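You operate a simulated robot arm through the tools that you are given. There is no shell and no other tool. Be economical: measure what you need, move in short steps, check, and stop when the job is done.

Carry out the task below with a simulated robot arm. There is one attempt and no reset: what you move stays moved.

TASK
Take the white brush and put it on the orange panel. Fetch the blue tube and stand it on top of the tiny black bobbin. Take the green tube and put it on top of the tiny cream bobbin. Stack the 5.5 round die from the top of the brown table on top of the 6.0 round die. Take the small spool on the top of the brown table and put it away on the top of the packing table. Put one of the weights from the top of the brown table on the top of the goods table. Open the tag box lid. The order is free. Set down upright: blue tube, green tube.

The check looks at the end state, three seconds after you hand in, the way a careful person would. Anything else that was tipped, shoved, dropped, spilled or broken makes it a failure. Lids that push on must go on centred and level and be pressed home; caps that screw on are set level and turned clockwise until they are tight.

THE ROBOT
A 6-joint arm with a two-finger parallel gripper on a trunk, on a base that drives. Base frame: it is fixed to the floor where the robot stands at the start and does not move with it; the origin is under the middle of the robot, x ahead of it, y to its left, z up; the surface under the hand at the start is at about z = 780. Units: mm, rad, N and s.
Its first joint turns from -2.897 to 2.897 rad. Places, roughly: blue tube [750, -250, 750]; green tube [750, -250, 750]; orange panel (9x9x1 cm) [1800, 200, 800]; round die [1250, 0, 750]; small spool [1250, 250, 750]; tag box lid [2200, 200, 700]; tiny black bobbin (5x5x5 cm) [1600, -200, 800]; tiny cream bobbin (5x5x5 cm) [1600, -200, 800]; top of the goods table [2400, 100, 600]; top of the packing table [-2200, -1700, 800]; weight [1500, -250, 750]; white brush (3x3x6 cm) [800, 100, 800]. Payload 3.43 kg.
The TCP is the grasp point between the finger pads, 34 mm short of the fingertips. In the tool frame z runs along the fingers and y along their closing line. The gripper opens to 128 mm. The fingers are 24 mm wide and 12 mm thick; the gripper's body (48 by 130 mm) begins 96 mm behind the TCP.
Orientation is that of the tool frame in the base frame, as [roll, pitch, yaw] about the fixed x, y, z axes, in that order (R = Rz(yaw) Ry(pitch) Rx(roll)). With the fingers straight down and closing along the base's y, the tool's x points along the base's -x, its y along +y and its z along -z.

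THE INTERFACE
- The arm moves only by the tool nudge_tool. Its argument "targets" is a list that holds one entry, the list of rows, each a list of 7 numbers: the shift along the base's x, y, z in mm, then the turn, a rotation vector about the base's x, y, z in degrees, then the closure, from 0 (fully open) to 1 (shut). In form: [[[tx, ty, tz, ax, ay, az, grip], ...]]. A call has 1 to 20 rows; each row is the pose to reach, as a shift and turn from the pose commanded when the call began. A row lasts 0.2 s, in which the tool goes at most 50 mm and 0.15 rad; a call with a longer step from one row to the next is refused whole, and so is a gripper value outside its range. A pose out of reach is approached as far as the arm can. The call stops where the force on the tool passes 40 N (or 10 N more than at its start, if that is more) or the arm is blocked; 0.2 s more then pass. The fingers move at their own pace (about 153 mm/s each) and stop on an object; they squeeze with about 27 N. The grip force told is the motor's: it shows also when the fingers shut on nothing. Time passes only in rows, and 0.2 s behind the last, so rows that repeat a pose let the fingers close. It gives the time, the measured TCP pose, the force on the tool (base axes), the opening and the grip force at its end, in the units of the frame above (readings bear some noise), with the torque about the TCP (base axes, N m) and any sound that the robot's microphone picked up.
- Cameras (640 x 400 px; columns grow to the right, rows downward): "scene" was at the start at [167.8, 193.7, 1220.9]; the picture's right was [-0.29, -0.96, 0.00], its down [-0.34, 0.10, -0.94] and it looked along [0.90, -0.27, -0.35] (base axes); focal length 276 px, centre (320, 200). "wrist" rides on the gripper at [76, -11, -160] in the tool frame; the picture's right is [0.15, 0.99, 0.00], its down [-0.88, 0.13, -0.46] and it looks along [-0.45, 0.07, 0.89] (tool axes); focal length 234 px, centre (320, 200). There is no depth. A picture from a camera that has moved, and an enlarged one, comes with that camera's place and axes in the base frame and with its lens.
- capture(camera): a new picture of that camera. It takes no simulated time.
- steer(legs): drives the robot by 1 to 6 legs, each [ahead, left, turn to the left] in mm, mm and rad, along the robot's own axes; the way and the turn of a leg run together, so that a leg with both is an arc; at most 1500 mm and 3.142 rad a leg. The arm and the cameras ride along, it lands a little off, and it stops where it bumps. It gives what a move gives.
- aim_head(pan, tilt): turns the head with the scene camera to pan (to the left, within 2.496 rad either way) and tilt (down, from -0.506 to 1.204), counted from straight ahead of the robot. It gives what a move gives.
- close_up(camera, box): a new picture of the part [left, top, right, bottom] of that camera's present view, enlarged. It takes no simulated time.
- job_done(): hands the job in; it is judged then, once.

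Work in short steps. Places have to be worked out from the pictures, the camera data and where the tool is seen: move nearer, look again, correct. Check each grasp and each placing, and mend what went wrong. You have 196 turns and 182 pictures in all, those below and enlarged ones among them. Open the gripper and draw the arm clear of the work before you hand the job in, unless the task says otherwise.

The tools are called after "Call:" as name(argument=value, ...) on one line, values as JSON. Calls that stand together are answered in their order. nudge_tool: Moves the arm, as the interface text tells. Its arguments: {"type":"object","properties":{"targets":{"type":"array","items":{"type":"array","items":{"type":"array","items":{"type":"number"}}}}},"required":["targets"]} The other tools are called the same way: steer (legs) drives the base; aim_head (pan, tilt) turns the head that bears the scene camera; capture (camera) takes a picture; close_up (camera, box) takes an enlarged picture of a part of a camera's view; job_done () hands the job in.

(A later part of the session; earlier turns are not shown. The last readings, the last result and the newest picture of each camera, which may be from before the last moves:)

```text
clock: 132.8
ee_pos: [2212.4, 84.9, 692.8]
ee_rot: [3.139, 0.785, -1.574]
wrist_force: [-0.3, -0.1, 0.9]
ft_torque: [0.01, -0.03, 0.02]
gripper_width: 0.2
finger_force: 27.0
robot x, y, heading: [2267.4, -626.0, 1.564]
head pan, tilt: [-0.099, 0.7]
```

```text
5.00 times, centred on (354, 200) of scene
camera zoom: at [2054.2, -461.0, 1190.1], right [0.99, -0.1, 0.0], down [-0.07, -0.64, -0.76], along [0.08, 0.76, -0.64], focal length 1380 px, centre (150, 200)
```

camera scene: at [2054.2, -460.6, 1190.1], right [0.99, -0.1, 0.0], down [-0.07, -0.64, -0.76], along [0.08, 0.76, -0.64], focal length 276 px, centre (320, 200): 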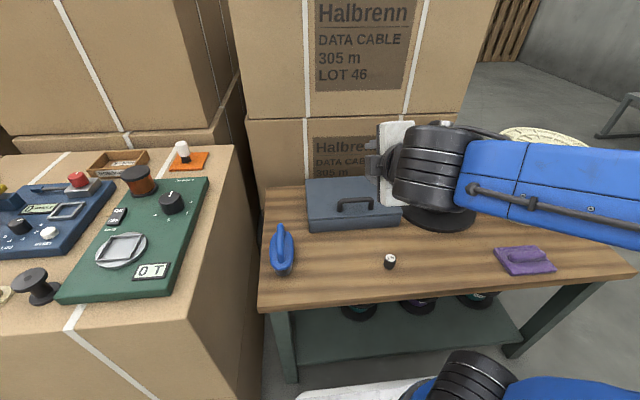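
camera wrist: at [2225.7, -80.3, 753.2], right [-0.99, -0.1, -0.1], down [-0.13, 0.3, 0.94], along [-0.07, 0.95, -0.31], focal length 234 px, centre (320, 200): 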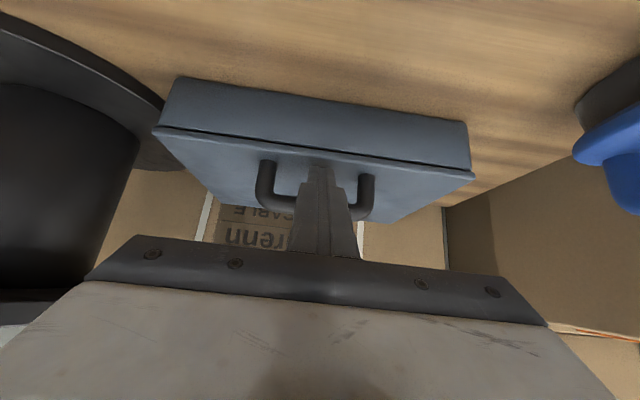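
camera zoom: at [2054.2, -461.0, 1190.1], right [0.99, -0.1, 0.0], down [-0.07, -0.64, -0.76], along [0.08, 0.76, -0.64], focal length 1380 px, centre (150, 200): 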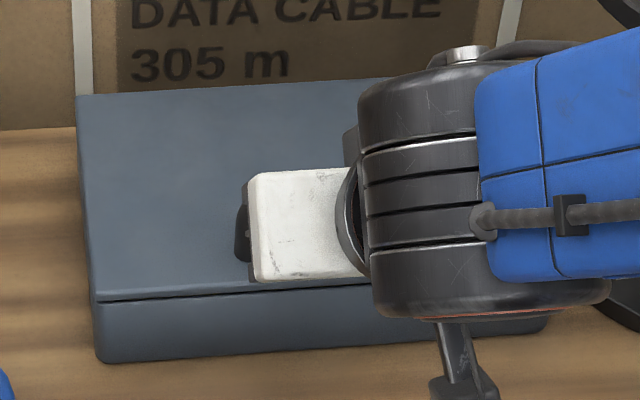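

The fingers are in the loop. I lift along the circle again, sliding them deeper as room opens, to 40°.

Call:
nudge_tool(targets=[[[0, 2.8, 1.4, 0, 0, 0, 1], [0, 8.7, 14.5, 0, 0, 0, 1], [0, 15.9, 26.9, 0, 0, 0, 1], [0, 24.9, 38.2, 0, 0, 0, 1], [0, 35.1, 48.9, 0, 0, 0, 1], [0, 45.6, 59.4, 0, 0, 0, 1], [0, 57.2, 69.2, 0, 0, 0, 1], [0, 68.2, 79.4, 0, 0, 0, 1], [0, 80.2, 88.6, 0, 0, 0, 1]]])

Call:
close_up(camera="scene", box=[270, 100, 430, 240])

```text
clock: 133.4
ee_pos: [2213.5, 89.6, 699.4]
ee_rot: [3.14, 0.78, -1.573]
wrist_force: [-0.9, -14.5, 2.5]
ft_torque: [-0.11, 0.01, 0.11]
gripper_width: 0.0
finger_force: 27.2
robot x, y, heading: [2264.8, -626.2, 1.571]
head pan, tilt: [-0.099, 0.7]
stopped in row 2: the force on the tool passed its limit at 47 N (the readings are from after the stop); the commanded pose is now the measured one
```

```text
2.86 times, centred on (350, 170) of scene
camera zoom: at [2054.1, -462.0, 1190.2], right [0.99, -0.1, 0.0], down [-0.07, -0.64, -0.77], along [0.08, 0.76, -0.64], focal length 789 px, centre (234, 286)
```

zoom: 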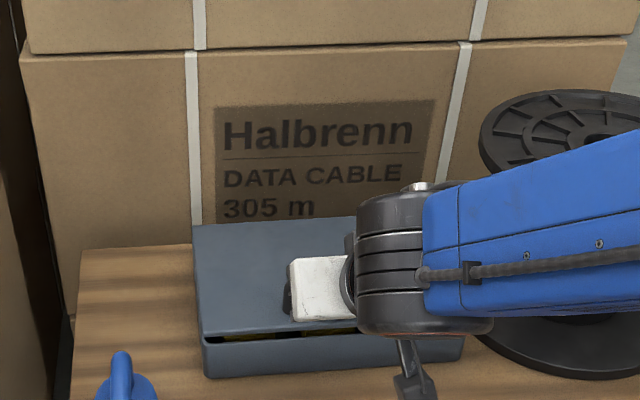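

The lid began to open but the tip wedged between bar and lid. I retract 4 mm along the fingers and continue with shallower insertion.

Call:
nudge_tool(targets=[[[0, -3, 3, 0, 0, 0, 1], [0, 1.2, 10.7, 0, 0, 0, 1], [0, 7.6, 23.9, 0, 0, 0, 1], [0, 15.9, 35.9, 0, 0, 0, 1], [0, 25.5, 47.2, 0, 0, 0, 1], [0, 36, 57.7, 0, 0, 0, 1], [0, 48.3, 66.8, 0, 0, 0, 1], [0, 60.7, 75.6, 0, 0, 0, 1], [0, 74.1, 83.4, 0, 0, 0, 1]]])

Call:
close_up(camera="scene", box=[270, 100, 430, 240])

```text
clock: 134.3
ee_pos: [2213.3, 100.2, 729.7]
ee_rot: [3.136, 0.783, -1.574]
wrist_force: [0.5, -16.2, 6.8]
ft_torque: [0.05, -0.05, -0.08]
gripper_width: 0.1
finger_force: 27.0
robot x, y, heading: [2266.7, -629.0, 1.575]
head pan, tilt: [-0.099, 0.7]
stopped in row 4: the force on the tool passed its limit at 53 N (the readings are from after the stop); the commanded pose is now the measured one
```

```text
2.86 times, centred on (350, 170) of scene
camera zoom: at [2054.2, -462.5, 1190.2], right [0.99, -0.1, 0.0], down [-0.07, -0.64, -0.77], along [0.08, 0.76, -0.64], focal length 789 px, centre (234, 286)
```

zoom: 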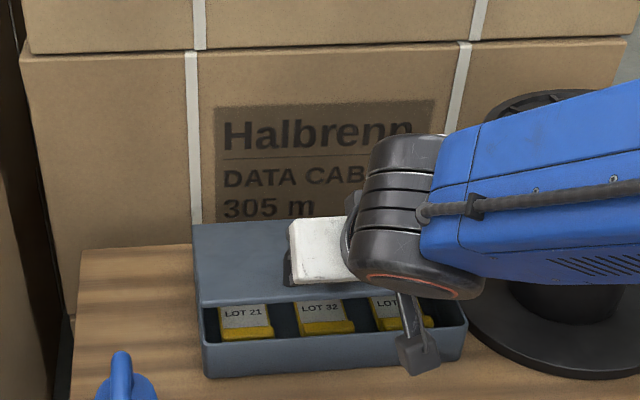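

Closed fingers are too thick for the loop. Better plan: straddle the lid — far finger in the loop (its back lifting the bar), near finger in front of the box; as the lid opens the near finger comes under it and can push it past vertical. I back out and turn the hand back.

Call:
nudge_tool(targets=[[[0, -21, 21, 0, 0, 0, 1], [0, -45, 45, 0, 0, 0, 1], [0, -50, 70, 0, -5.8, 5.8, 0.9], [0, -50, 70, 0, -11.6, 11.6, 0.72], [0, -50, 70, 0, -17.4, 17.4, 0.72], [0, -50, 70, 0, -23.2, 23.2, 0.72], [0, -50, 70, 0, -29, 29, 0.72], [0, -50, 70, 0, -34.8, 34.8, 0.72], [0, -50, 70, 0, -40.6, 40.6, 0.72], [0, -50, 70, 0, -46.4, 46.4, 0.72], [0, -50, 70, 0, -52.2, 52.2, 0.72], [0, -50, 70, 0, -58, 58, 0.72], [0, -50, 70, 0, -63.64, 63.64, 0.72]]])

```text
clock: 137.1
ee_pos: [2213.5, 50.9, 799.9]
ee_rot: [-2.359, -0.003, -0.003]
wrist_force: [0.0, 0.5, 0.4]
ft_torque: [-0.01, -0.01, -0.02]
gripper_width: 35.6
finger_force: 0.0
robot x, y, heading: [2267.5, -628.4, 1.568]
head pan, tilt: [-0.099, 0.7]
```

Turned back. Now to the straddle pre-insert pose and in.

Call:
nudge_tool(targets=[[[0, -4.8, -48, 0, 0, 0, 0.72], [0, -4.8, -95, 0, 0, 0, 0.72], [0, 7.5, -107.4, 0, 0, 0, 0.72], [0, 19.9, -119.8, 0, 0, 0, 0.72]]])

Call:
capture(camera="wrist")

```text
clock: 138.0
ee_pos: [2208.1, 66.2, 706.5]
ee_rot: [-2.357, -0.002, -0.005]
wrist_force: [2.6, -27.2, 20.8]
ft_torque: [0.71, -0.12, -0.2]
gripper_width: 33.5
finger_force: 0.0
out of reach, approached as far as the arm can: row 2, 3, 4
robot x, y, heading: [2267.2, -626.4, 1.569]
head pan, tilt: [-0.099, 0.7]
stopped in row 4: the force on the tool passed its limit at 62 N (the readings are from after the stop); the commanded pose is now the measured one
```

```text
73 pictures are left
camera wrist: at [2284.2, -38.1, 828.2], right [0.14, -0.7, -0.7], down [-0.88, -0.41, 0.23], along [-0.45, 0.58, -0.68], focal length 234 px, centre (320, 200)
```

wrist: 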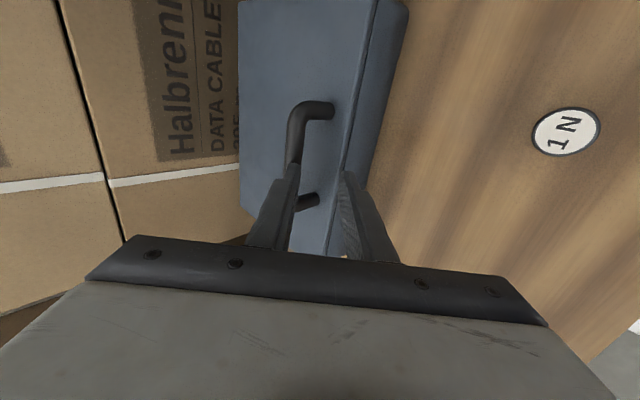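

That pose was out of reach and touched the lid edge. A 30° tilt suits the straddle and the reach better; I back off, re-tilt and look.

Call:
nudge_tool(targets=[[[2, -20, 20, 0, 0, 0, 0.72], [4, -35, 45, 0, 0, 0, 0.72], [5, -35, 80, -7, 0, 0, 0.72], [5, -35, 100, -15, 0, 0, 0.72], [5, -35, 100, -15, 0, 0, 0.72]]])

Call:
capture(camera="wrist")

Call:
capture(camera="scene")

```text
clock: 139.2
ee_pos: [2213.5, 32.8, 804.1]
ee_rot: [-2.623, -0.004, -0.005]
wrist_force: [0.1, 0.5, 0.1]
ft_torque: [0.0, -0.04, 0.0]
gripper_width: 35.7
finger_force: 0.1
robot x, y, heading: [2269.7, -625.6, 1.57]
head pan, tilt: [-0.099, 0.7]
```

```text
72 pictures are left
camera wrist: at [2288.8, -36.9, 949.6], right [0.14, -0.86, -0.49], down [-0.88, -0.34, 0.33], along [-0.45, 0.39, -0.81], focal length 234 px, centre (320, 200)
```

wrist: 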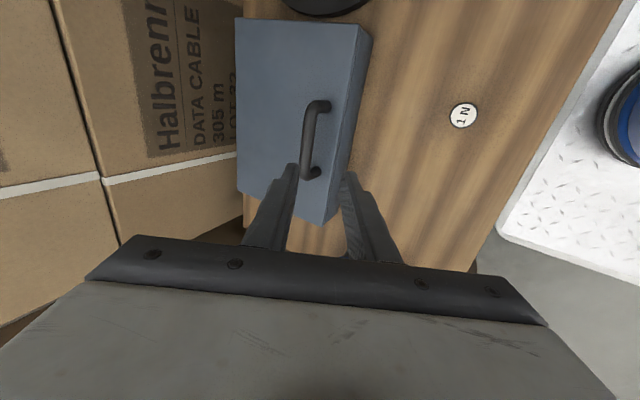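

```text
71 pictures are left
camera scene: at [2054.2, -461.8, 1190.1], right [0.99, -0.1, 0.0], down [-0.07, -0.64, -0.76], along [0.08, 0.76, -0.64], focal length 276 px, centre (320, 200)
```

scene: 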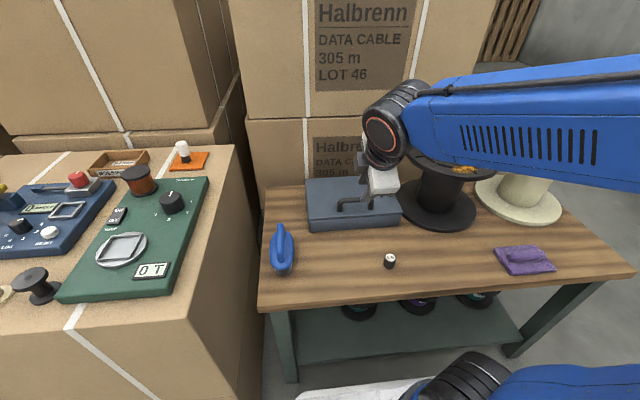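

Bar still at ≈(117,691). I go in with the 30° straddle.

Call:
nudge_tool(targets=[[[0, 10, -41, 0, 0, 0, 0.72], [0, 18.7, -82, 0, 0, 0, 0.72], [0, 28.7, -99.2, 0, 0, 0, 0.72], [0, 38.7, -116.5, 0, 0, 0, 0.72]]])

Call:
capture(camera="wrist")

```text
clock: 140.2
ee_pos: [2212.4, 70.5, 688.7]
ee_rot: [-2.621, -0.004, -0.004]
wrist_force: [-0.4, -0.1, 0.1]
ft_torque: [0.0, 0.03, -0.01]
gripper_width: 36.2
finger_force: 0.1
robot x, y, heading: [2266.5, -626.9, 1.569]
head pan, tilt: [-0.099, 0.7]
```

```text
70 pictures are left
camera wrist: at [2289.0, 1.5, 833.5], right [0.14, -0.86, -0.49], down [-0.88, -0.34, 0.33], along [-0.45, 0.39, -0.81], focal length 234 px, centre (320, 200)
```

wrist: 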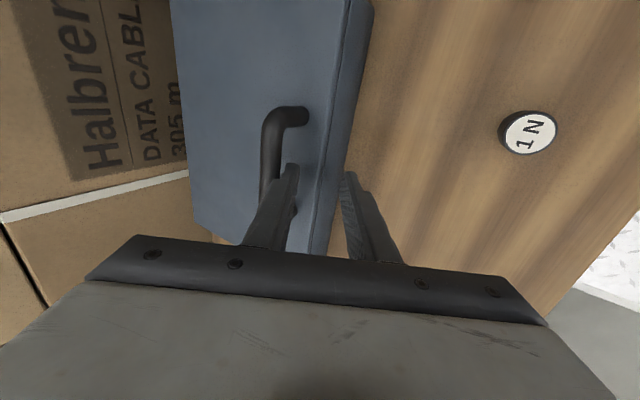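

The far finger is inside the loop, the near one in front of the box. Lift to 40°.

Call:
nudge_tool(targets=[[[0, 4.5, 0.9, 0, 0, 0, 0.72], [0, 9, 15.4, 0, 0, 0, 0.72], [0, 14.7, 29.3, 0, 0, 0, 0.72], [0, 21.6, 42.7, 0, 0, 0, 0.72], [0, 29.7, 55.5, 0, 0, 0, 0.72], [0, 39.8, 65.7, 0, 0, 0, 0.72], [0, 50, 76.9, 0, 0, 0, 0.72], [0, 62, 85.3, 0, 0, 0, 0.72], [0, 74, 94.5, 0, 0, 0, 0.72]]])

Call:
capture(camera="wrist")

```text
clock: 142.2
ee_pos: [2212.8, 145.8, 782.9]
ee_rot: [-2.62, -0.003, -0.006]
wrist_force: [-0.2, -1.5, -0.4]
ft_torque: [0.0, 0.01, 0.0]
gripper_width: 35.4
finger_force: 0.1
robot x, y, heading: [2266.6, -627.3, 1.569]
head pan, tilt: [-0.099, 0.7]
```

```text
69 pictures are left
camera wrist: at [2289.0, 75.8, 928.3], right [0.14, -0.86, -0.49], down [-0.88, -0.34, 0.33], along [-0.45, 0.39, -0.81], focal length 234 px, centre (320, 200)
```

wrist: 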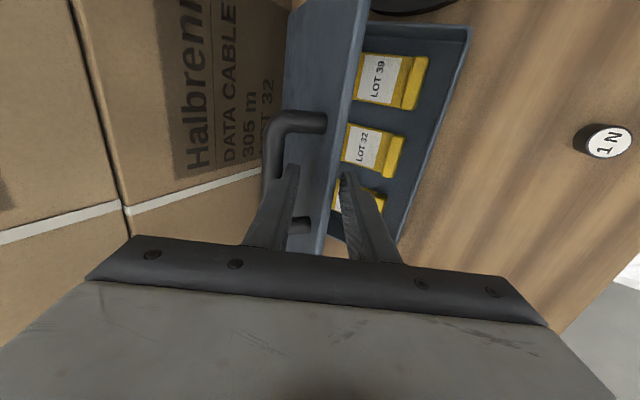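

The lid is now straddled. Continue to 85°.

Call:
nudge_tool(targets=[[[0, 12, 8, 0, 0, 0, 0.72], [0, 24.7, 15.5, 0, 0, 0, 0.72], [0, 38.6, 21.3, 0, 0, 0, 0.72], [0, 52.9, 25.9, 0, 0, 0, 0.72], [0, 67.4, 31.4, -3, 0, 0, 0.72], [0, 82.2, 35.4, -6, 0, 0, 0.72], [0, 97.4, 38.7, -9.5, 0, 0, 0.72], [0, 112.6, 40.5, -13, 0, 0, 0.72], [0, 127.8, 40.7, -16, 0, 0, 0.72]]])

Call:
capture(camera="wrist")

```text
clock: 144.2
ee_pos: [2213.6, 273.8, 825.7]
ee_rot: [-2.898, -0.006, -0.003]
wrist_force: [-0.2, 0.2, -0.2]
ft_torque: [0.01, 0.01, -0.01]
gripper_width: 35.9
finger_force: 0.1
robot x, y, heading: [2269.3, -627.5, 1.574]
head pan, tilt: [-0.099, 0.7]
```

```text
68 pictures are left
camera wrist: at [2289.1, 246.8, 983.6], right [0.14, -0.96, -0.24], down [-0.88, -0.23, 0.41], along [-0.45, 0.15, -0.88], focal length 234 px, centre (320, 200)
```

wrist: 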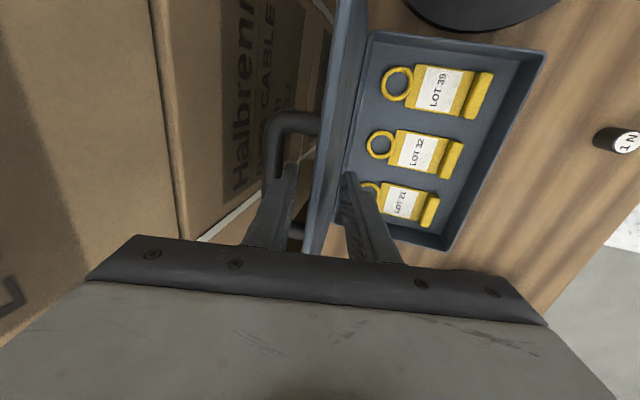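

Very good, 85°. On to ≈103°.

Call:
nudge_tool(targets=[[[0, 14.8, -1.8, -2, 0, 0, 0.72], [0, 29.5, -4.8, -4, 0, 0, 0.72], [0, 36.5, -7.5, -4, 0, 0, 0.72], [0, 43.4, -10.5, -4, 0, 0, 0.72], [0, 51, -14, -4, 0, 0, 0.72], [0, 51, -14, -4, 0, 0, 0.72]]])

Call:
capture(camera="wrist")

```text
clock: 145.6
ee_pos: [2213.2, 324.3, 810.5]
ee_rot: [-2.972, -0.006, -0.003]
wrist_force: [-0.1, -16.2, 4.0]
ft_torque: [-0.53, -0.04, 0.11]
gripper_width: 36.1
finger_force: 0.2
robot x, y, heading: [2262.1, -625.4, 1.572]
head pan, tilt: [-0.099, 0.7]
```

```text
67 pictures are left
camera wrist: at [2289.3, 307.9, 970.6], right [0.14, -0.98, -0.17], down [-0.88, -0.2, 0.42], along [-0.45, 0.09, -0.89], focal length 234 px, centre (320, 200)
```

wrist: 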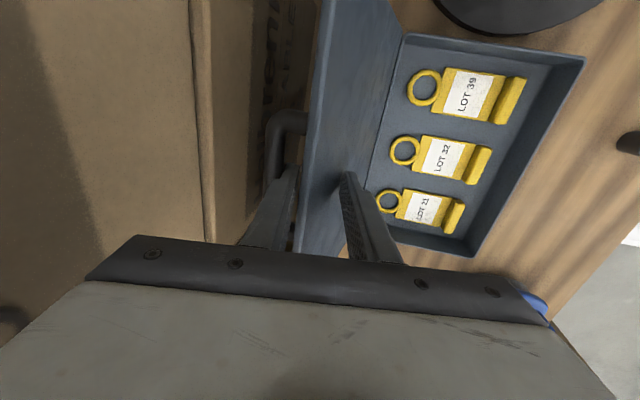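

The lid leans well back now. I ease the hand 10 mm toward the robot to see whether the lid stays.

Call:
nudge_tool(targets=[[[0, -5, 0, 0, 0, 0, 0.72], [0, -10, 0, 0, 0, 0, 0.72], [0, -10, 0, 0, 0, 0, 0.72]]])

Call:
capture(camera="wrist")

```text
clock: 146.4
ee_pos: [2213.7, 313.9, 809.2]
ee_rot: [-2.97, -0.005, -0.005]
wrist_force: [-0.1, 0.4, 0.9]
ft_torque: [-0.01, 0.01, -0.02]
gripper_width: 36.3
finger_force: 0.3
robot x, y, heading: [2266.7, -621.1, 1.567]
head pan, tilt: [-0.099, 0.7]
```

```text
66 pictures are left
camera wrist: at [2289.5, 298.6, 970.1], right [0.14, -0.98, -0.17], down [-0.88, -0.2, 0.42], along [-0.45, 0.09, -0.89], focal length 234 px, centre (320, 200)
```

wrist: 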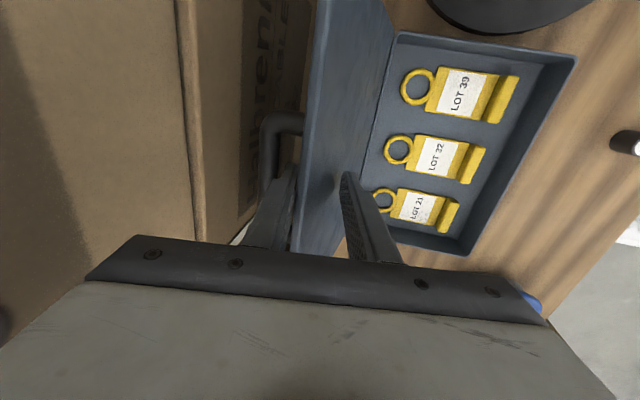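

Ambiguous; another 10 mm back to verify.

Call:
nudge_tool(targets=[[[0, -5, 0, 0, 0, 0, 0.72], [0, -10, 0, 0, 0, 0, 0.72], [0, -10, 0, 0, 0, 0, 0.72]]])

Call:
capture(camera="wrist")

```text
clock: 147.2
ee_pos: [2212.7, 303.6, 809.9]
ee_rot: [-2.969, -0.005, -0.004]
wrist_force: [-0.1, -0.6, 0.4]
ft_torque: [0.0, -0.01, 0.02]
gripper_width: 35.9
finger_force: 0.0
robot x, y, heading: [2262.8, -624.3, 1.565]
head pan, tilt: [-0.099, 0.7]
```

```text
65 pictures are left
camera wrist: at [2289.0, 288.6, 970.2], right [0.14, -0.98, -0.17], down [-0.88, -0.2, 0.42], along [-0.45, 0.09, -0.89], focal length 234 px, centre (320, 200)
```

wrist: 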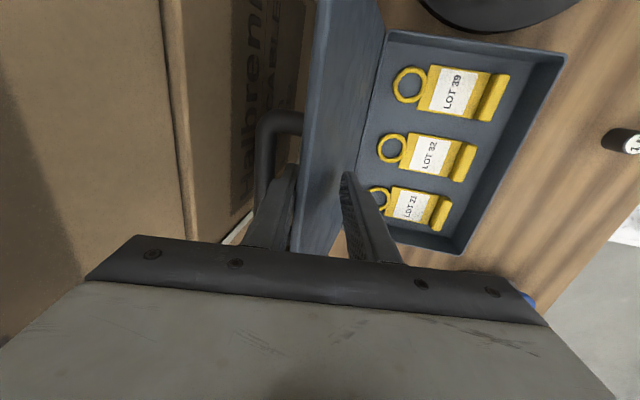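

The bar seems clear of the finger. I wait 1.6 s in place and check whether the lid drifts.

Call:
nudge_tool(targets=[[[0, 0, 0, 0, 0, 0, 0.72], [0, 0, 0, 0, 0, 0, 0.72], [0, 0, 0, 0, 0, 0, 0.72], [0, 0, 0, 0, 0, 0, 0.72], [0, 0, 0, 0, 0, 0, 0.72], [0, 0, 0, 0, 0, 0, 0.72], [0, 0, 0, 0, 0, 0, 0.72]]])

Call:
capture(camera="wrist")

```text
clock: 148.8
ee_pos: [2213.5, 303.9, 810.1]
ee_rot: [-2.969, -0.005, -0.003]
wrist_force: [0.5, -0.3, -0.4]
ft_torque: [-0.01, 0.0, 0.0]
gripper_width: 36.0
finger_force: 0.2
robot x, y, heading: [2267.2, -625.8, 1.571]
head pan, tilt: [-0.099, 0.7]
```

```text
64 pictures are left
camera wrist: at [2289.0, 288.6, 970.3], right [0.14, -0.98, -0.17], down [-0.88, -0.2, 0.42], along [-0.45, 0.09, -0.89], focal length 234 px, centre (320, 200)
```

wrist: 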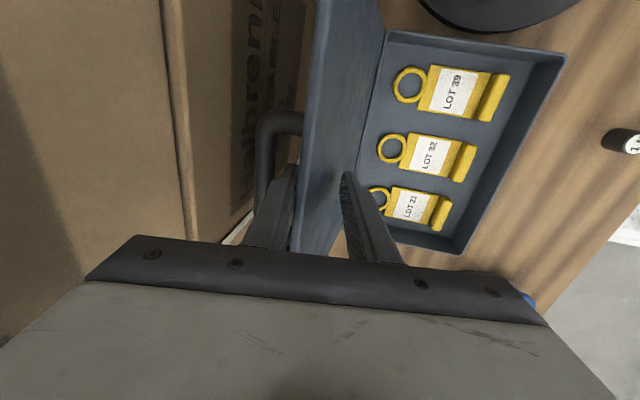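

Stable, but it may be resting on the finger. I move another 12 mm back and compare.

Call:
nudge_tool(targets=[[[0, -6, 0, 0, 0, 0, 0.72], [0, -12, 0, 0, 0, 0, 0.72], [0, -12, 0, 0, 0, 0, 0.72], [0, -12, 0, 0, 0, 0, 0.72]]])

Call:
capture(camera="wrist")

```text
clock: 149.8
ee_pos: [2212.6, 292.2, 809.3]
ee_rot: [-2.97, -0.006, -0.004]
wrist_force: [-0.4, -0.2, 0.4]
ft_torque: [-0.06, -0.02, 0.02]
gripper_width: 35.8
finger_force: 0.1
robot x, y, heading: [2269.1, -627.2, 1.568]
head pan, tilt: [-0.099, 0.7]
```

```text
63 pictures are left
camera wrist: at [2288.8, 276.7, 970.3], right [0.14, -0.98, -0.17], down [-0.88, -0.2, 0.42], along [-0.45, 0.09, -0.89], focal length 234 px, centre (320, 200)
```

wrist: 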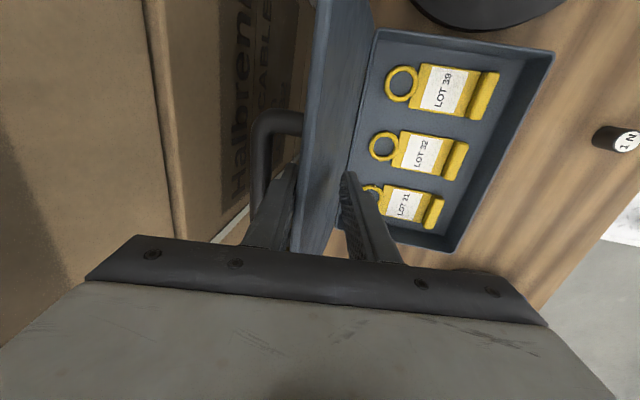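

The finger in the loop is wedged between bar and lid edge and drags the lid with it. I push back to ≈103°, then withdraw straight along the finger axis.

Call:
nudge_tool(targets=[[[0, 16, 1, 0, 0, 0, 0.72], [0, 32, 1, 0, 0, 0, 0.72], [0, 33, 1, 0, 0, 0, 0.72], [0, 31, 12, 0, 0, 0, 0.72], [0, 28, 30, 0, 0, 0, 0.72], [0, 24, 52, 0, 0, 0, 0.72], [0, 18, 85, 0, 0, 0, 0.72]]])

Call:
close_up(camera="scene", box=[270, 80, 430, 220])

```text
clock: 151.4
ee_pos: [2213.0, 310.6, 895.0]
ee_rot: [-2.969, -0.007, -0.004]
wrist_force: [0.0, 0.5, 0.4]
ft_torque: [-0.01, 0.05, -0.01]
gripper_width: 35.6
finger_force: 0.1
robot x, y, heading: [2269.5, -628.0, 1.568]
head pan, tilt: [-0.099, 0.7]
```

```text
2.86 times, centred on (350, 150) of scene
camera zoom: at [2054.1, -461.4, 1190.1], right [0.99, -0.1, 0.0], down [-0.07, -0.64, -0.76], along [0.08, 0.76, -0.64], focal length 789 px, centre (234, 343)
```

zoom: 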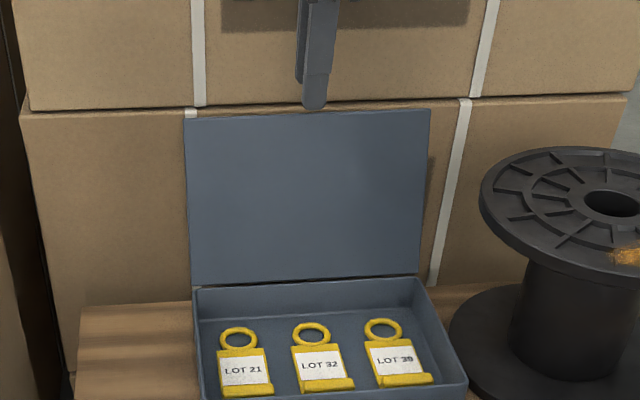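

The lid stands open on its own. I raise the hand clear, bring it back and upright, and drive to a stand between the tubes and the bobbins.

Call:
nudge_tool(targets=[[[0, -5, 45, 0, 0, 0, 0.5], [0, -10, 90, 0, 0, 0, 0.4], [0, -45, 110, -5, 0, 0, 0.4], [0, -90, 130, -10, 0, 0, 0.4], [0, -135, 140, -10, 0, 0, 0.4], [0, -180, 150, -10, 0, 0, 0.4], [0, -225, 150, -10, 0, 0, 0.4], [0, -270, 150, -10, 0, 0, 0.4]]])

Call:
steer(legs=[[-75, 0, 0], [0, 1110, 0]])

Call:
aim_head(pan=0.45, tilt=0.7)

Call:
capture(camera="scene")

```text
clock: 153.2
ee_pos: [2213.1, 40.6, 1042.6]
ee_rot: [3.14, -0.004, -0.002]
wrist_force: [-0.9, 1.0, -1.1]
ft_torque: [-0.06, -0.01, -0.01]
gripper_width: 76.9
finger_force: 0.0
robot x, y, heading: [2267.1, -627.4, 1.565]
head pan, tilt: [-0.099, 0.7]
```

```text
clock: 159.5
ee_pos: [1104.8, -35.4, 1043.8]
ee_rot: [3.141, -0.005, 0.002]
wrist_force: [0.6, 0.3, 0.0]
ft_torque: [0.05, -0.02, 0.01]
gripper_width: 76.8
finger_force: 0.0
robot x, y, heading: [1161.0, -701.9, 1.573]
head pan, tilt: [-0.099, 0.7]
```

```text
clock: 160.4
ee_pos: [1104.9, -34.9, 1044.4]
ee_rot: [3.14, -0.006, 0.002]
wrist_force: [0.2, 0.3, -0.1]
ft_torque: [-0.02, 0.02, -0.01]
gripper_width: 76.7
finger_force: 0.1
robot x, y, heading: [1158.8, -704.0, 1.574]
head pan, tilt: [0.45, 0.7]
```

```text
61 pictures are left
camera scene: at [902.7, -545.6, 1190.1], right [0.9, 0.44, 0.0], down [0.28, -0.58, -0.76], along [-0.33, 0.69, -0.64], focal length 276 px, centre (320, 200)
```

scene: 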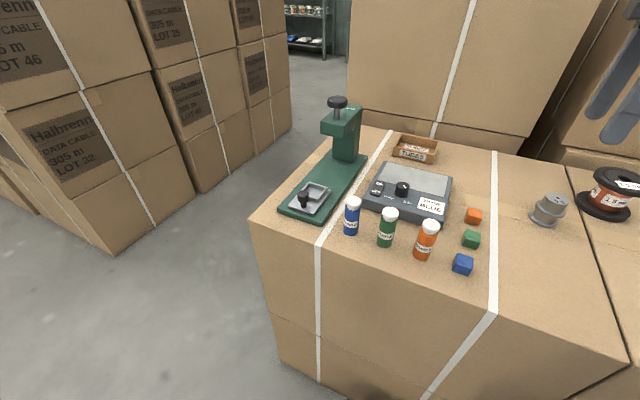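

Dies and everything look undisturbed. Blue tube ≈(790,−168), green ≈(863,−171). I move over the blue tube and look with the wrist camera.

Call:
nudge_tool(targets=[[[-42, -17, 0, 0, 0, 0, 0.5], [-84, -34, 0, 0, 0, 0, 0.5], [-126, -51, 0, 0, 0, 0, 0.5], [-168, -68, 0, 0, 0, 0, 0.5], [-210, -85, 0, 0, 0, 0, 0.5], [-252, -102, 0, 0, 0, 0, 0.5], [-294, -122, 0, 0, 0, 0, 0.5], [-315, -133, -40, 0, 0, 0, 0.5], [-315, -133, -85, 0, 0, 0, 0.5]]])

Call:
capture(camera="wrist")

```text
clock: 162.4
ee_pos: [789.9, -171.6, 960.1]
ee_rot: [3.138, -0.004, 0.003]
wrist_force: [0.6, 0.7, 0.3]
ft_torque: [-0.02, 0.01, 0.0]
gripper_width: 63.8
finger_force: 0.2
robot x, y, heading: [1159.2, -698.3, 1.572]
head pan, tilt: [0.45, 0.7]
```

```text
60 pictures are left
camera wrist: at [865.9, -156.9, 1121.4], right [0.15, -0.99, 0.0], down [-0.88, -0.13, 0.45], along [-0.45, -0.07, -0.89], focal length 234 px, centre (320, 200)
```

wrist: 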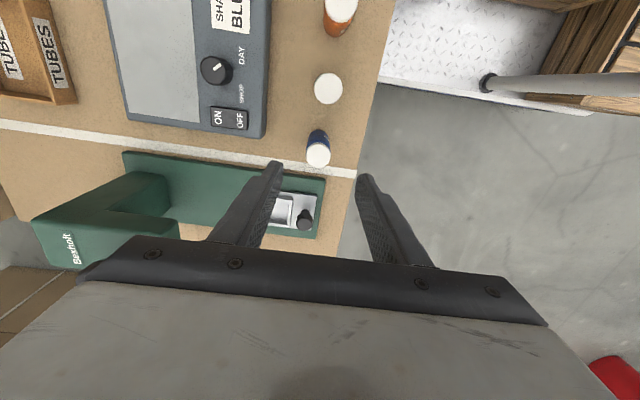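

Tube centre ≈(791,−167). I lower to grip mid-height and close.

Call:
nudge_tool(targets=[[[0, 3, -45, 0, 0, 0, 0.5], [0, 3, -90, 0, 0, 0, 0.5], [0, 3, -128, 0, 0, 0, 0.5], [0, 3, -128, 0, 0, 0, 0.7], [0, 3, -128, 0, 0, 0, 1], [0, 3, -128, 0, 0, 0, 1]]])

Call:
close_up(camera="scene", box=[300, 170, 460, 270])

```text
clock: 163.8
ee_pos: [791.3, -166.6, 832.5]
ee_rot: [3.14, -0.005, 0.001]
wrist_force: [0.1, -0.3, -0.3]
ft_torque: [0.0, 0.01, -0.01]
gripper_width: 28.9
finger_force: 27.1
robot x, y, heading: [1164.2, -701.0, 1.577]
head pan, tilt: [0.45, 0.7]
```

```text
4.00 times, centred on (380, 220) of scene
camera zoom: at [902.5, -545.6, 1190.1], right [0.9, 0.44, 0.0], down [0.28, -0.58, -0.76], along [-0.33, 0.69, -0.64], focal length 1104 px, centre (80, 120)
```

zoom: 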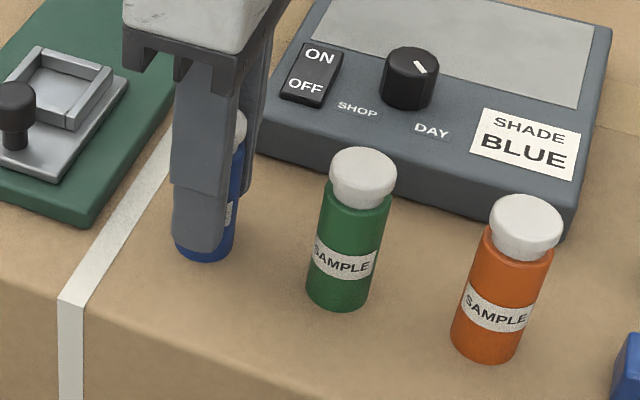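

Blue tube gripped (28.9 mm), bottom ≈55 mm below the TCP. I lift and carry it along to above the black bobbin.

Call:
nudge_tool(targets=[[[0, 0, 20, 0, 0, 0, 1], [0, 0, 60, 0, 0, 0, 1], [0, 10, 105, 0, 0, 0, 1], [0, 20, 150, 0, 0, 0, 1], [30, 30, 180, 0, 0, 0, 1], [75, 30, 180, 0, 0, 0, 1], [122, 30, 180, 0, 0, 0, 1], [170, 30, 180, 0, 0, 0, 1], [218, 30, 180, 0, 0, 0, 1], [266, 30, 180, 0, 0, 0, 1], [314, 30, 180, 0, 0, 0, 1], [362, 30, 180, 0, 0, 0, 1], [410, 30, 180, 0, 0, 0, 1], [458, 30, 180, 0, 0, 0, 1], [506, 30, 180, 0, 0, 0, 1], [554, 30, 180, 0, 0, 0, 1], [602, 30, 180, 0, 0, 0, 1], [650, 30, 180, 0, 0, 0, 1], [698, 20, 180, 0, 0, 0, 1], [746, 10, 180, 0, 0, 0, 1]]])

Call:
nudge_tool(targets=[[[48, -4, 0, 0, 0, 0, 1], [96, -8, 0, 0, 0, 0, 1], [106, -8, -40, 0, 0, 0, 1]]])

Call:
aim_head(pan=-0.55, tilt=0.7)

Call:
capture(camera="scene")

Call:
capture(camera="wrist")

```text
clock: 168.0
ee_pos: [1535.9, -155.5, 1012.4]
ee_rot: [3.14, -0.007, 0.002]
wrist_force: [-0.4, 0.6, 0.3]
ft_torque: [0.02, -0.03, 0.03]
gripper_width: 28.8
finger_force: 27.0
robot x, y, heading: [1165.6, -700.4, 1.576]
head pan, tilt: [0.45, 0.7]
```

```text
clock: 168.8
ee_pos: [1643.3, -163.1, 970.4]
ee_rot: [3.139, -0.004, 0.004]
wrist_force: [-0.2, -0.3, -1.0]
ft_torque: [0.02, -0.03, 0.01]
gripper_width: 28.7
finger_force: 27.4
robot x, y, heading: [1157.7, -703.2, 1.572]
head pan, tilt: [0.45, 0.7]
```

```text
clock: 170.1
ee_pos: [1643.1, -163.9, 971.7]
ee_rot: [3.14, -0.006, 0.0]
wrist_force: [0.5, -0.5, -0.9]
ft_torque: [0.0, 0.01, -0.02]
gripper_width: 29.1
finger_force: 27.6
robot x, y, heading: [1161.7, -704.3, 1.573]
head pan, tilt: [-0.55, 0.7]
```

```text
58 pictures are left
camera scene: at [984.0, -549.4, 1190.1], right [0.85, -0.52, 0.0], down [-0.34, -0.55, -0.76], along [0.4, 0.65, -0.64], focal length 276 px, centre (320, 200)
```

scene: 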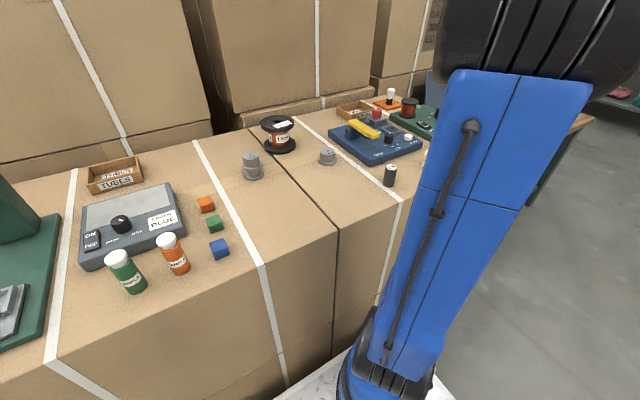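

```text
57 pictures are left
camera wrist: at [1718.6, -150.5, 1132.6], right [0.15, -0.99, 0.0], down [-0.88, -0.13, 0.45], along [-0.45, -0.07, -0.89], focal length 234 px, centre (320, 200)
```

wrist: 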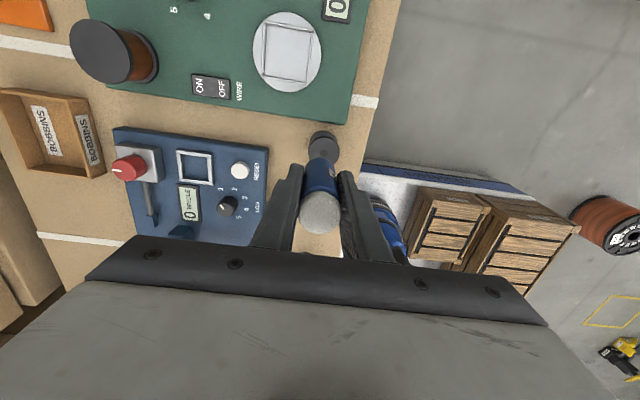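

The bobbin is at ≈(1647,−166). I shift and lower to ~20 mm above it, then check with zooms.

Call:
nudge_tool(targets=[[[4, -2, -30, 0, 0, 0, 1], [4, -2, -66, 0, 0, 0, 1]]])

Call:
close_up(camera="wrist", box=[240, 110, 400, 230])

Call:
aim_head(pan=-0.9, tilt=0.6)

Call:
capture(camera="scene")

```text
clock: 170.7
ee_pos: [1646.0, -164.0, 906.1]
ee_rot: [3.138, -0.006, 0.002]
wrist_force: [-1.0, 0.0, -0.3]
ft_torque: [-0.01, -0.02, 0.01]
gripper_width: 28.6
finger_force: 27.0
robot x, y, heading: [1163.2, -698.9, 1.571]
head pan, tilt: [-0.55, 0.7]
```

```text
3.33 times, centred on (320, 170) of wrist
camera zoom: at [1721.9, -152.3, 1066.9], right [0.15, -0.99, 0.0], down [-0.88, -0.13, 0.45], along [-0.45, -0.07, -0.89], focal length 781 px, centre (320, 300)
```

zoom: 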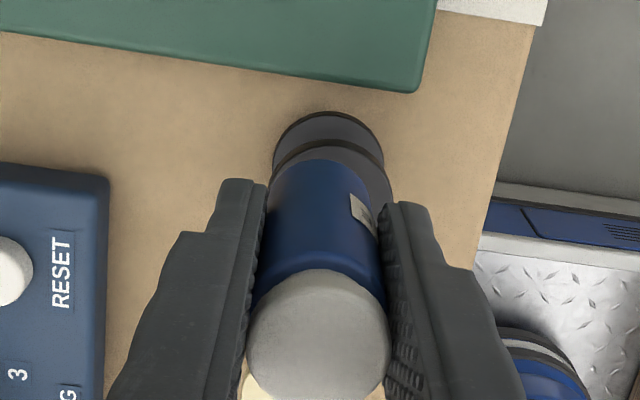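

```text
clock: 171.5
ee_pos: [1645.4, -164.1, 906.8]
ee_rot: [3.139, -0.005, 0.001]
wrist_force: [0.3, 0.4, -1.3]
ft_torque: [0.0, -0.03, 0.0]
gripper_width: 29.1
finger_force: 26.8
robot x, y, heading: [1159.6, -699.5, 1.573]
head pan, tilt: [-0.901, 0.6]
```

```text
55 pictures are left
camera scene: at [1008.9, -566.9, 1198.7], right [0.62, -0.78, 0.0], down [-0.44, -0.35, -0.82], along [0.65, 0.51, -0.57], focal length 276 px, centre (320, 200)
```

scene: 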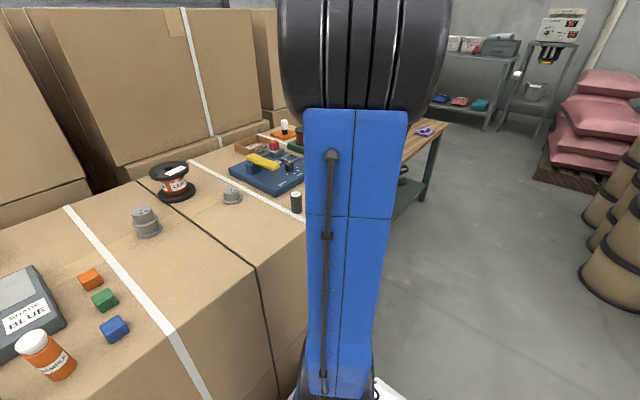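

Occluded by the tube, estimates disagree in x. I shift the hand −60 mm in x to see the black bobbin unobstructed.

Call:
nudge_tool(targets=[[[-30, 0, 10, 0, 0, 0, 1], [-60, 0, 10, 0, 0, 0, 1]]])

Call:
close_up(camera="wrist", box=[240, 60, 400, 180])

```text
clock: 172.1
ee_pos: [1586.6, -164.2, 916.4]
ee_rot: [3.138, -0.005, 0.0]
wrist_force: [-0.1, 0.0, -0.9]
ft_torque: [-0.05, 0.02, -0.01]
gripper_width: 28.5
finger_force: 26.9
robot x, y, heading: [1161.8, -705.8, 1.574]
head pan, tilt: [-0.901, 0.6]
```

```text
3.33 times, centred on (320, 120) of wrist
camera zoom: at [1662.4, -152.3, 1076.5], right [0.15, -0.99, 0.0], down [-0.88, -0.13, 0.45], along [-0.45, -0.07, -0.89], focal length 781 px, centre (320, 467)
```

zoom: 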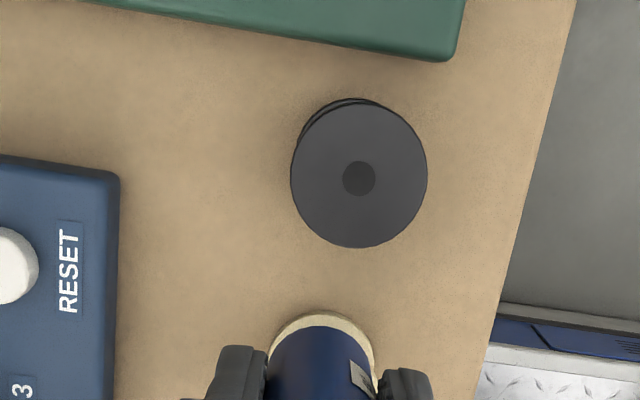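

The black bobbin top centre is ≈(1633,−170). I move there and check concentricity.

Call:
nudge_tool(targets=[[[24, -3, 0, 0, 0, 0, 1], [46.5, -6, -18, 0, 0, 0, 1], [46.5, -6, -25, 0, 0, 0, 1]]])

Call:
close_up(camera="wrist", box=[240, 110, 400, 230])

```text
clock: 172.9
ee_pos: [1632.7, -171.1, 890.6]
ee_rot: [3.141, -0.005, 0.001]
wrist_force: [-0.3, -0.4, -1.2]
ft_torque: [0.01, 0.02, 0.01]
gripper_width: 28.8
finger_force: 27.2
robot x, y, heading: [1158.3, -704.8, 1.575]
head pan, tilt: [-0.901, 0.6]
```

```text
3.33 times, centred on (320, 170) of wrist
camera zoom: at [1708.7, -158.4, 1051.6], right [0.15, -0.99, 0.0], down [-0.88, -0.13, 0.45], along [-0.45, -0.07, -0.89], focal length 781 px, centre (320, 300)
```

zoom: 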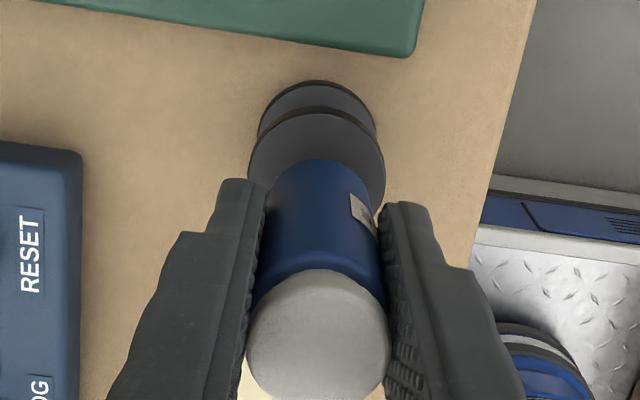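

The bobbin appears ~5 mm further +x relative to the tube's bottom. I correct (+5,+1) and zoom in more.

Call:
nudge_tool(targets=[[[5, 1, 0, 0, 0, 0, 1], [5, 1, -6, 0, 0, 0, 1]]])

Call:
close_up(camera="wrist", box=[280, 115, 360, 165])

```text
clock: 173.5
ee_pos: [1637.1, -170.3, 884.6]
ee_rot: [3.141, -0.007, 0.001]
wrist_force: [0.3, 0.1, -1.2]
ft_torque: [-0.01, -0.04, -0.03]
gripper_width: 28.7
finger_force: 27.2
robot x, y, heading: [1158.9, -699.1, 1.575]
head pan, tilt: [-0.901, 0.6]
```

```text
8.00 times, centred on (320, 140) of wrist
camera zoom: at [1713.5, -157.3, 1045.8], right [0.15, -0.99, 0.0], down [-0.88, -0.13, 0.45], along [-0.45, -0.07, -0.89], focal length 1873 px, centre (320, 680)
```

zoom: 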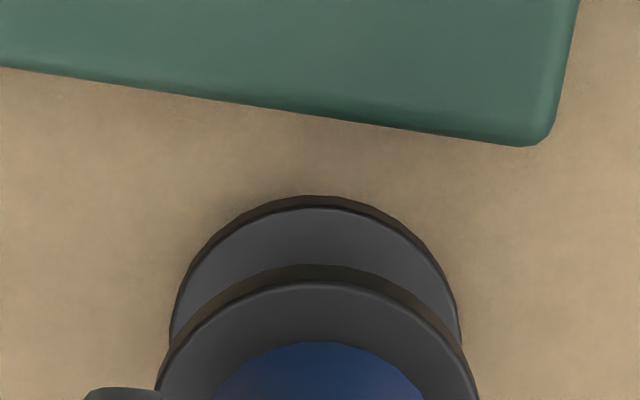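

Concentric within ~1.5 mm. I shift −1 mm in x and creep down to contact.

Call:
nudge_tool(targets=[[[-1, 0.5, -4, 0, 0, 0, 1], [-1, 0.5, -6, 0, 0, 0, 1], [-1, 0.5, -8, 0, 0, 0, 1], [-1, 0.5, -9, 0, 0, 0, 1]]])

```text
clock: 174.5
ee_pos: [1637.6, -168.8, 877.1]
ee_rot: [3.14, -0.007, 0.001]
wrist_force: [0.9, 1.8, 23.2]
ft_torque: [0.11, 0.01, -0.01]
gripper_width: 29.0
finger_force: 27.0
robot x, y, heading: [1164.0, -701.1, 1.573]
head pan, tilt: [-0.901, 0.6]
```

Contact. I ease up 1 mm, release, rise and look.

Call:
nudge_tool(targets=[[[0, 0, 1.5, 0, 0, 0, 1], [0, 0, 1.5, 0, 0, 0, 0.8], [0, 0, 1.5, 0, 0, 0, 0.6], [0, 0, 1.5, 0, 0, 0, 0.55], [0, 0, 30, 0, 0, 0, 0.55], [0, 0, 70, 0, 0, 0, 0.55], [0, 0, 115, 0, 0, 0, 0.5]]])

Call:
capture(camera="wrist")

```text
clock: 176.1
ee_pos: [1636.6, -169.0, 990.9]
ee_rot: [3.141, -0.004, 0.002]
wrist_force: [0.3, 0.5, -0.2]
ft_torque: [-0.04, -0.01, 0.0]
gripper_width: 64.2
finger_force: 0.0
robot x, y, heading: [1162.5, -701.1, 1.572]
head pan, tilt: [-0.901, 0.6]
```

```text
51 pictures are left
camera wrist: at [1712.5, -156.4, 1151.7], right [0.15, -0.99, 0.0], down [-0.88, -0.13, 0.45], along [-0.45, -0.07, -0.89], focal length 234 px, centre (320, 200)
```

wrist: 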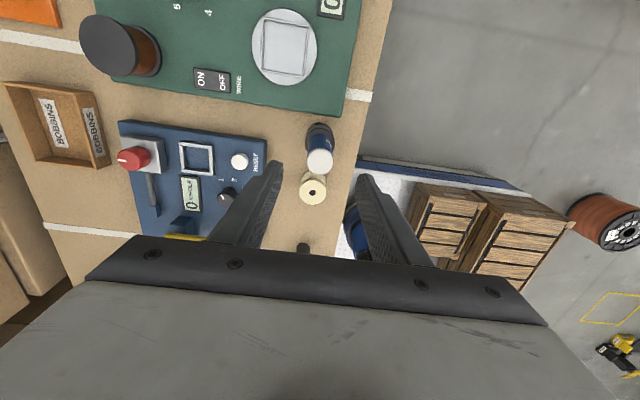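

Blue tube stands on the black bobbin. Cream bobbin ≈(1561,−169). Now back to the green tube at ≈(863,−168).

Call:
nudge_tool(targets=[[[-20, 10, 30, 0, 0, 0, 0.5], [-66, 20, 40, 0, 0, 0, 0.5], [-114, 20, 40, 0, 0, 0, 0.5], [-162, 20, 40, 0, 0, 0, 0.5], [-210, 20, 40, 0, 0, 0, 0.5], [-258, 20, 40, 0, 0, 0, 0.5], [-306, 20, 40, 0, 0, 0, 0.5], [-354, 20, 40, 0, 0, 0, 0.5], [-402, 20, 40, 0, 0, 0, 0.5], [-450, 20, 40, 0, 0, 0, 0.5], [-498, 20, 40, 0, 0, 0, 0.5], [-546, 20, 40, 0, 0, 0, 0.5], [-594, 20, 40, 0, 0, 0, 0.5], [-642, 20, 40, 0, 0, 0, 0.5], [-690, 15, 40, 0, 0, 0, 0.5], [-735, 5, 30, 0, 0, 0, 0.5], [-773, 1, 10, 0, 0, 0, 0.5], [-773, 1, -38, 0, 0, 0, 0.5]]])

Call:
close_up(camera="wrist", box=[240, 90, 400, 210])

```text
clock: 179.9
ee_pos: [864.5, -168.7, 951.3]
ee_rot: [3.138, -0.005, 0.002]
wrist_force: [0.0, 0.0, -0.1]
ft_torque: [-0.04, 0.03, 0.0]
gripper_width: 64.0
finger_force: 0.1
robot x, y, heading: [1159.2, -704.4, 1.569]
head pan, tilt: [-0.901, 0.6]
```

```text
3.33 times, centred on (320, 150) of wrist
camera zoom: at [939.3, -156.5, 1113.6], right [0.15, -0.99, 0.0], down [-0.88, -0.13, 0.45], along [-0.45, -0.07, -0.89], focal length 781 px, centre (320, 367)
```

zoom: 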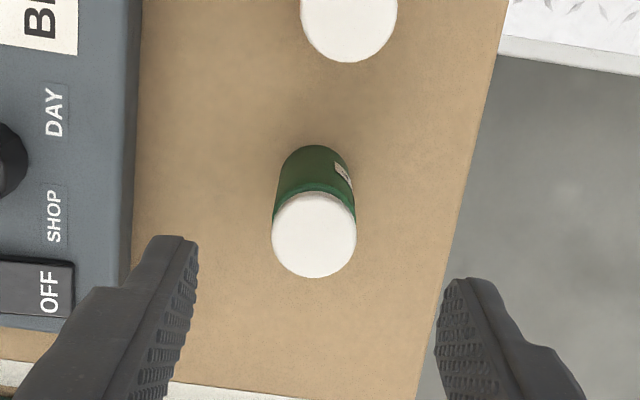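

Green tube centre ≈(859.5,−168). I shift, lower and grip.

Call:
nudge_tool(targets=[[[-5, 0.5, -40, 0, 0, 0, 0.5], [-5, 0.5, -85, 0, 0, 0, 0.5], [-5, 0.5, -119, 0, 0, 0, 0.5], [-5, 0.5, -119, 0, 0, 0, 0.7], [-5, 0.5, -119, 0, 0, 0, 1], [-5, 0.5, -119, 0, 0, 0, 1], [-5, 0.5, -100, 0, 0, 0, 1], [-5, 0.5, -60, 0, 0, 0, 1]]])

Call:
close_up(camera="wrist", box=[240, 110, 400, 230])

```text
clock: 181.7
ee_pos: [859.7, -168.4, 892.6]
ee_rot: [3.141, -0.005, 0.001]
wrist_force: [0.5, -0.1, -0.6]
ft_torque: [0.02, 0.0, 0.03]
gripper_width: 29.3
finger_force: 27.3
robot x, y, heading: [1159.3, -702.3, 1.574]
head pan, tilt: [-0.901, 0.6]
```

```text
3.33 times, centred on (320, 170) of wrist
camera zoom: at [934.7, -155.0, 1053.9], right [0.15, -0.99, 0.0], down [-0.88, -0.13, 0.45], along [-0.45, -0.07, -0.89], focal length 781 px, centre (320, 300)
```

zoom: 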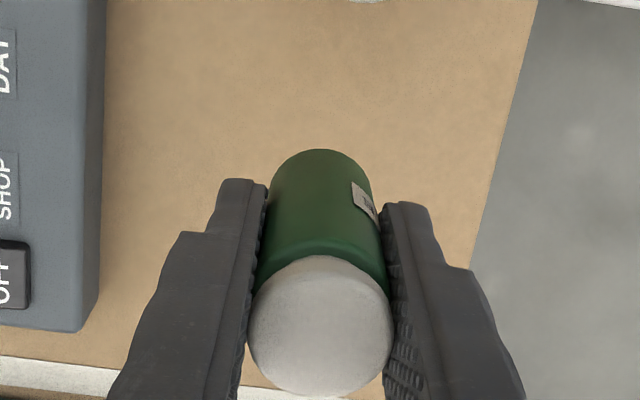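

Green tube held, well centred. I carry it to ≈(1500,−169), short of the cream bobbin, to view the bobbin unobstructed.

Call:
nudge_tool(targets=[[[0, 10, 45, 0, 0, 0, 1], [0, 20, 90, 0, 0, 0, 1], [30, 25, 115, 0, 0, 0, 1], [78, 25, 115, 0, 0, 0, 1], [126, 25, 115, 0, 0, 0, 1], [174, 25, 115, 0, 0, 0, 1], [222, 25, 115, 0, 0, 0, 1], [270, 25, 115, 0, 0, 0, 1], [318, 25, 115, 0, 0, 0, 1], [366, 25, 115, 0, 0, 0, 1], [414, 25, 115, 0, 0, 0, 1], [462, 25, 115, 0, 0, 0, 1], [510, 25, 115, 0, 0, 0, 1], [558, 25, 115, 0, 0, 0, 1], [606, 15, 115, 0, 0, 0, 1], [640, 0, 100, 0, 0, 0, 1], [640, 0, 60, 0, 0, 0, 1], [640, 0, 24, 0, 0, 0, 1]]])

Call:
close_up(camera="wrist", box=[240, 60, 400, 180])

```text
clock: 185.5
ee_pos: [1498.3, -167.2, 916.2]
ee_rot: [3.139, -0.005, 0.0]
wrist_force: [-0.7, -0.1, -1.2]
ft_torque: [-0.03, 0.03, 0.0]
gripper_width: 28.4
finger_force: 27.0
robot x, y, heading: [1163.7, -700.0, 1.573]
head pan, tilt: [-0.901, 0.6]
```

```text
3.33 times, centred on (320, 120) of wrist
camera zoom: at [1574.3, -155.2, 1076.7], right [0.15, -0.99, 0.0], down [-0.88, -0.13, 0.45], along [-0.45, -0.07, -0.89], focal length 781 px, centre (320, 467)
```

zoom: 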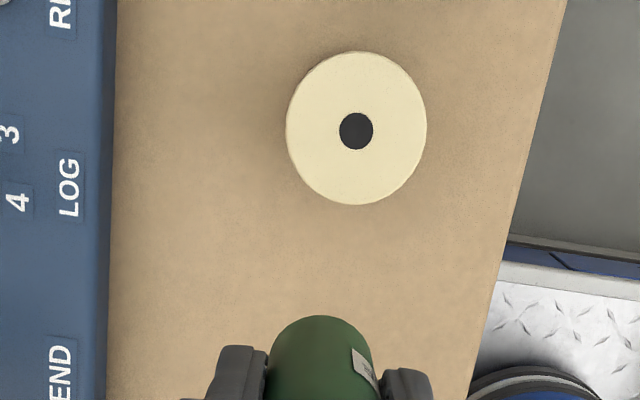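

Cream bobbin top centre ≈(1559,−169). I move over it, lower partway and check.

Call:
nudge_tool(targets=[[[30, -1, 0, 0, 0, 0, 1], [60, -1.5, -18, 0, 0, 0, 1], [60, -1.5, -31, 0, 0, 0, 1]]])

Call:
close_up(camera="wrist", box=[280, 115, 360, 165])

```text
clock: 186.3
ee_pos: [1559.2, -169.9, 885.6]
ee_rot: [3.14, -0.005, 0.001]
wrist_force: [-0.8, 0.1, -1.2]
ft_torque: [0.04, -0.03, 0.0]
gripper_width: 28.9
finger_force: 27.2
robot x, y, heading: [1161.2, -699.7, 1.568]
head pan, tilt: [-0.901, 0.6]
```

```text
8.00 times, centred on (320, 140) of wrist
camera zoom: at [1634.1, -156.9, 1046.4], right [0.15, -0.99, 0.0], down [-0.88, -0.13, 0.45], along [-0.45, -0.07, -0.89], focal length 1873 px, centre (320, 680)
```

zoom: 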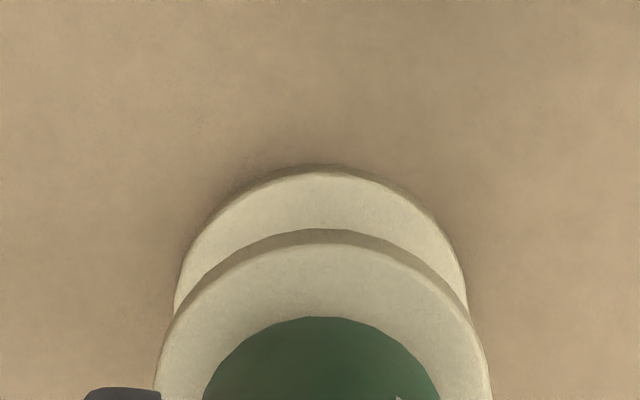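

Concentric within 0.5 mm. Creep down to contact.

Call:
nudge_tool(targets=[[[0, 0, -4, 0, 0, 0, 1], [0, 0, -6, 0, 0, 0, 1], [0, 0, -7, 0, 0, 0, 1], [0, 0, -8, 0, 0, 0, 1]]])

```text
clock: 187.3
ee_pos: [1558.7, -168.1, 877.8]
ee_rot: [3.139, -0.004, 0.001]
wrist_force: [-1.4, -0.1, 6.1]
ft_torque: [0.04, 0.08, 0.04]
gripper_width: 28.7
finger_force: 26.9
robot x, y, heading: [1163.7, -703.5, 1.574]
head pan, tilt: [-0.901, 0.6]
```

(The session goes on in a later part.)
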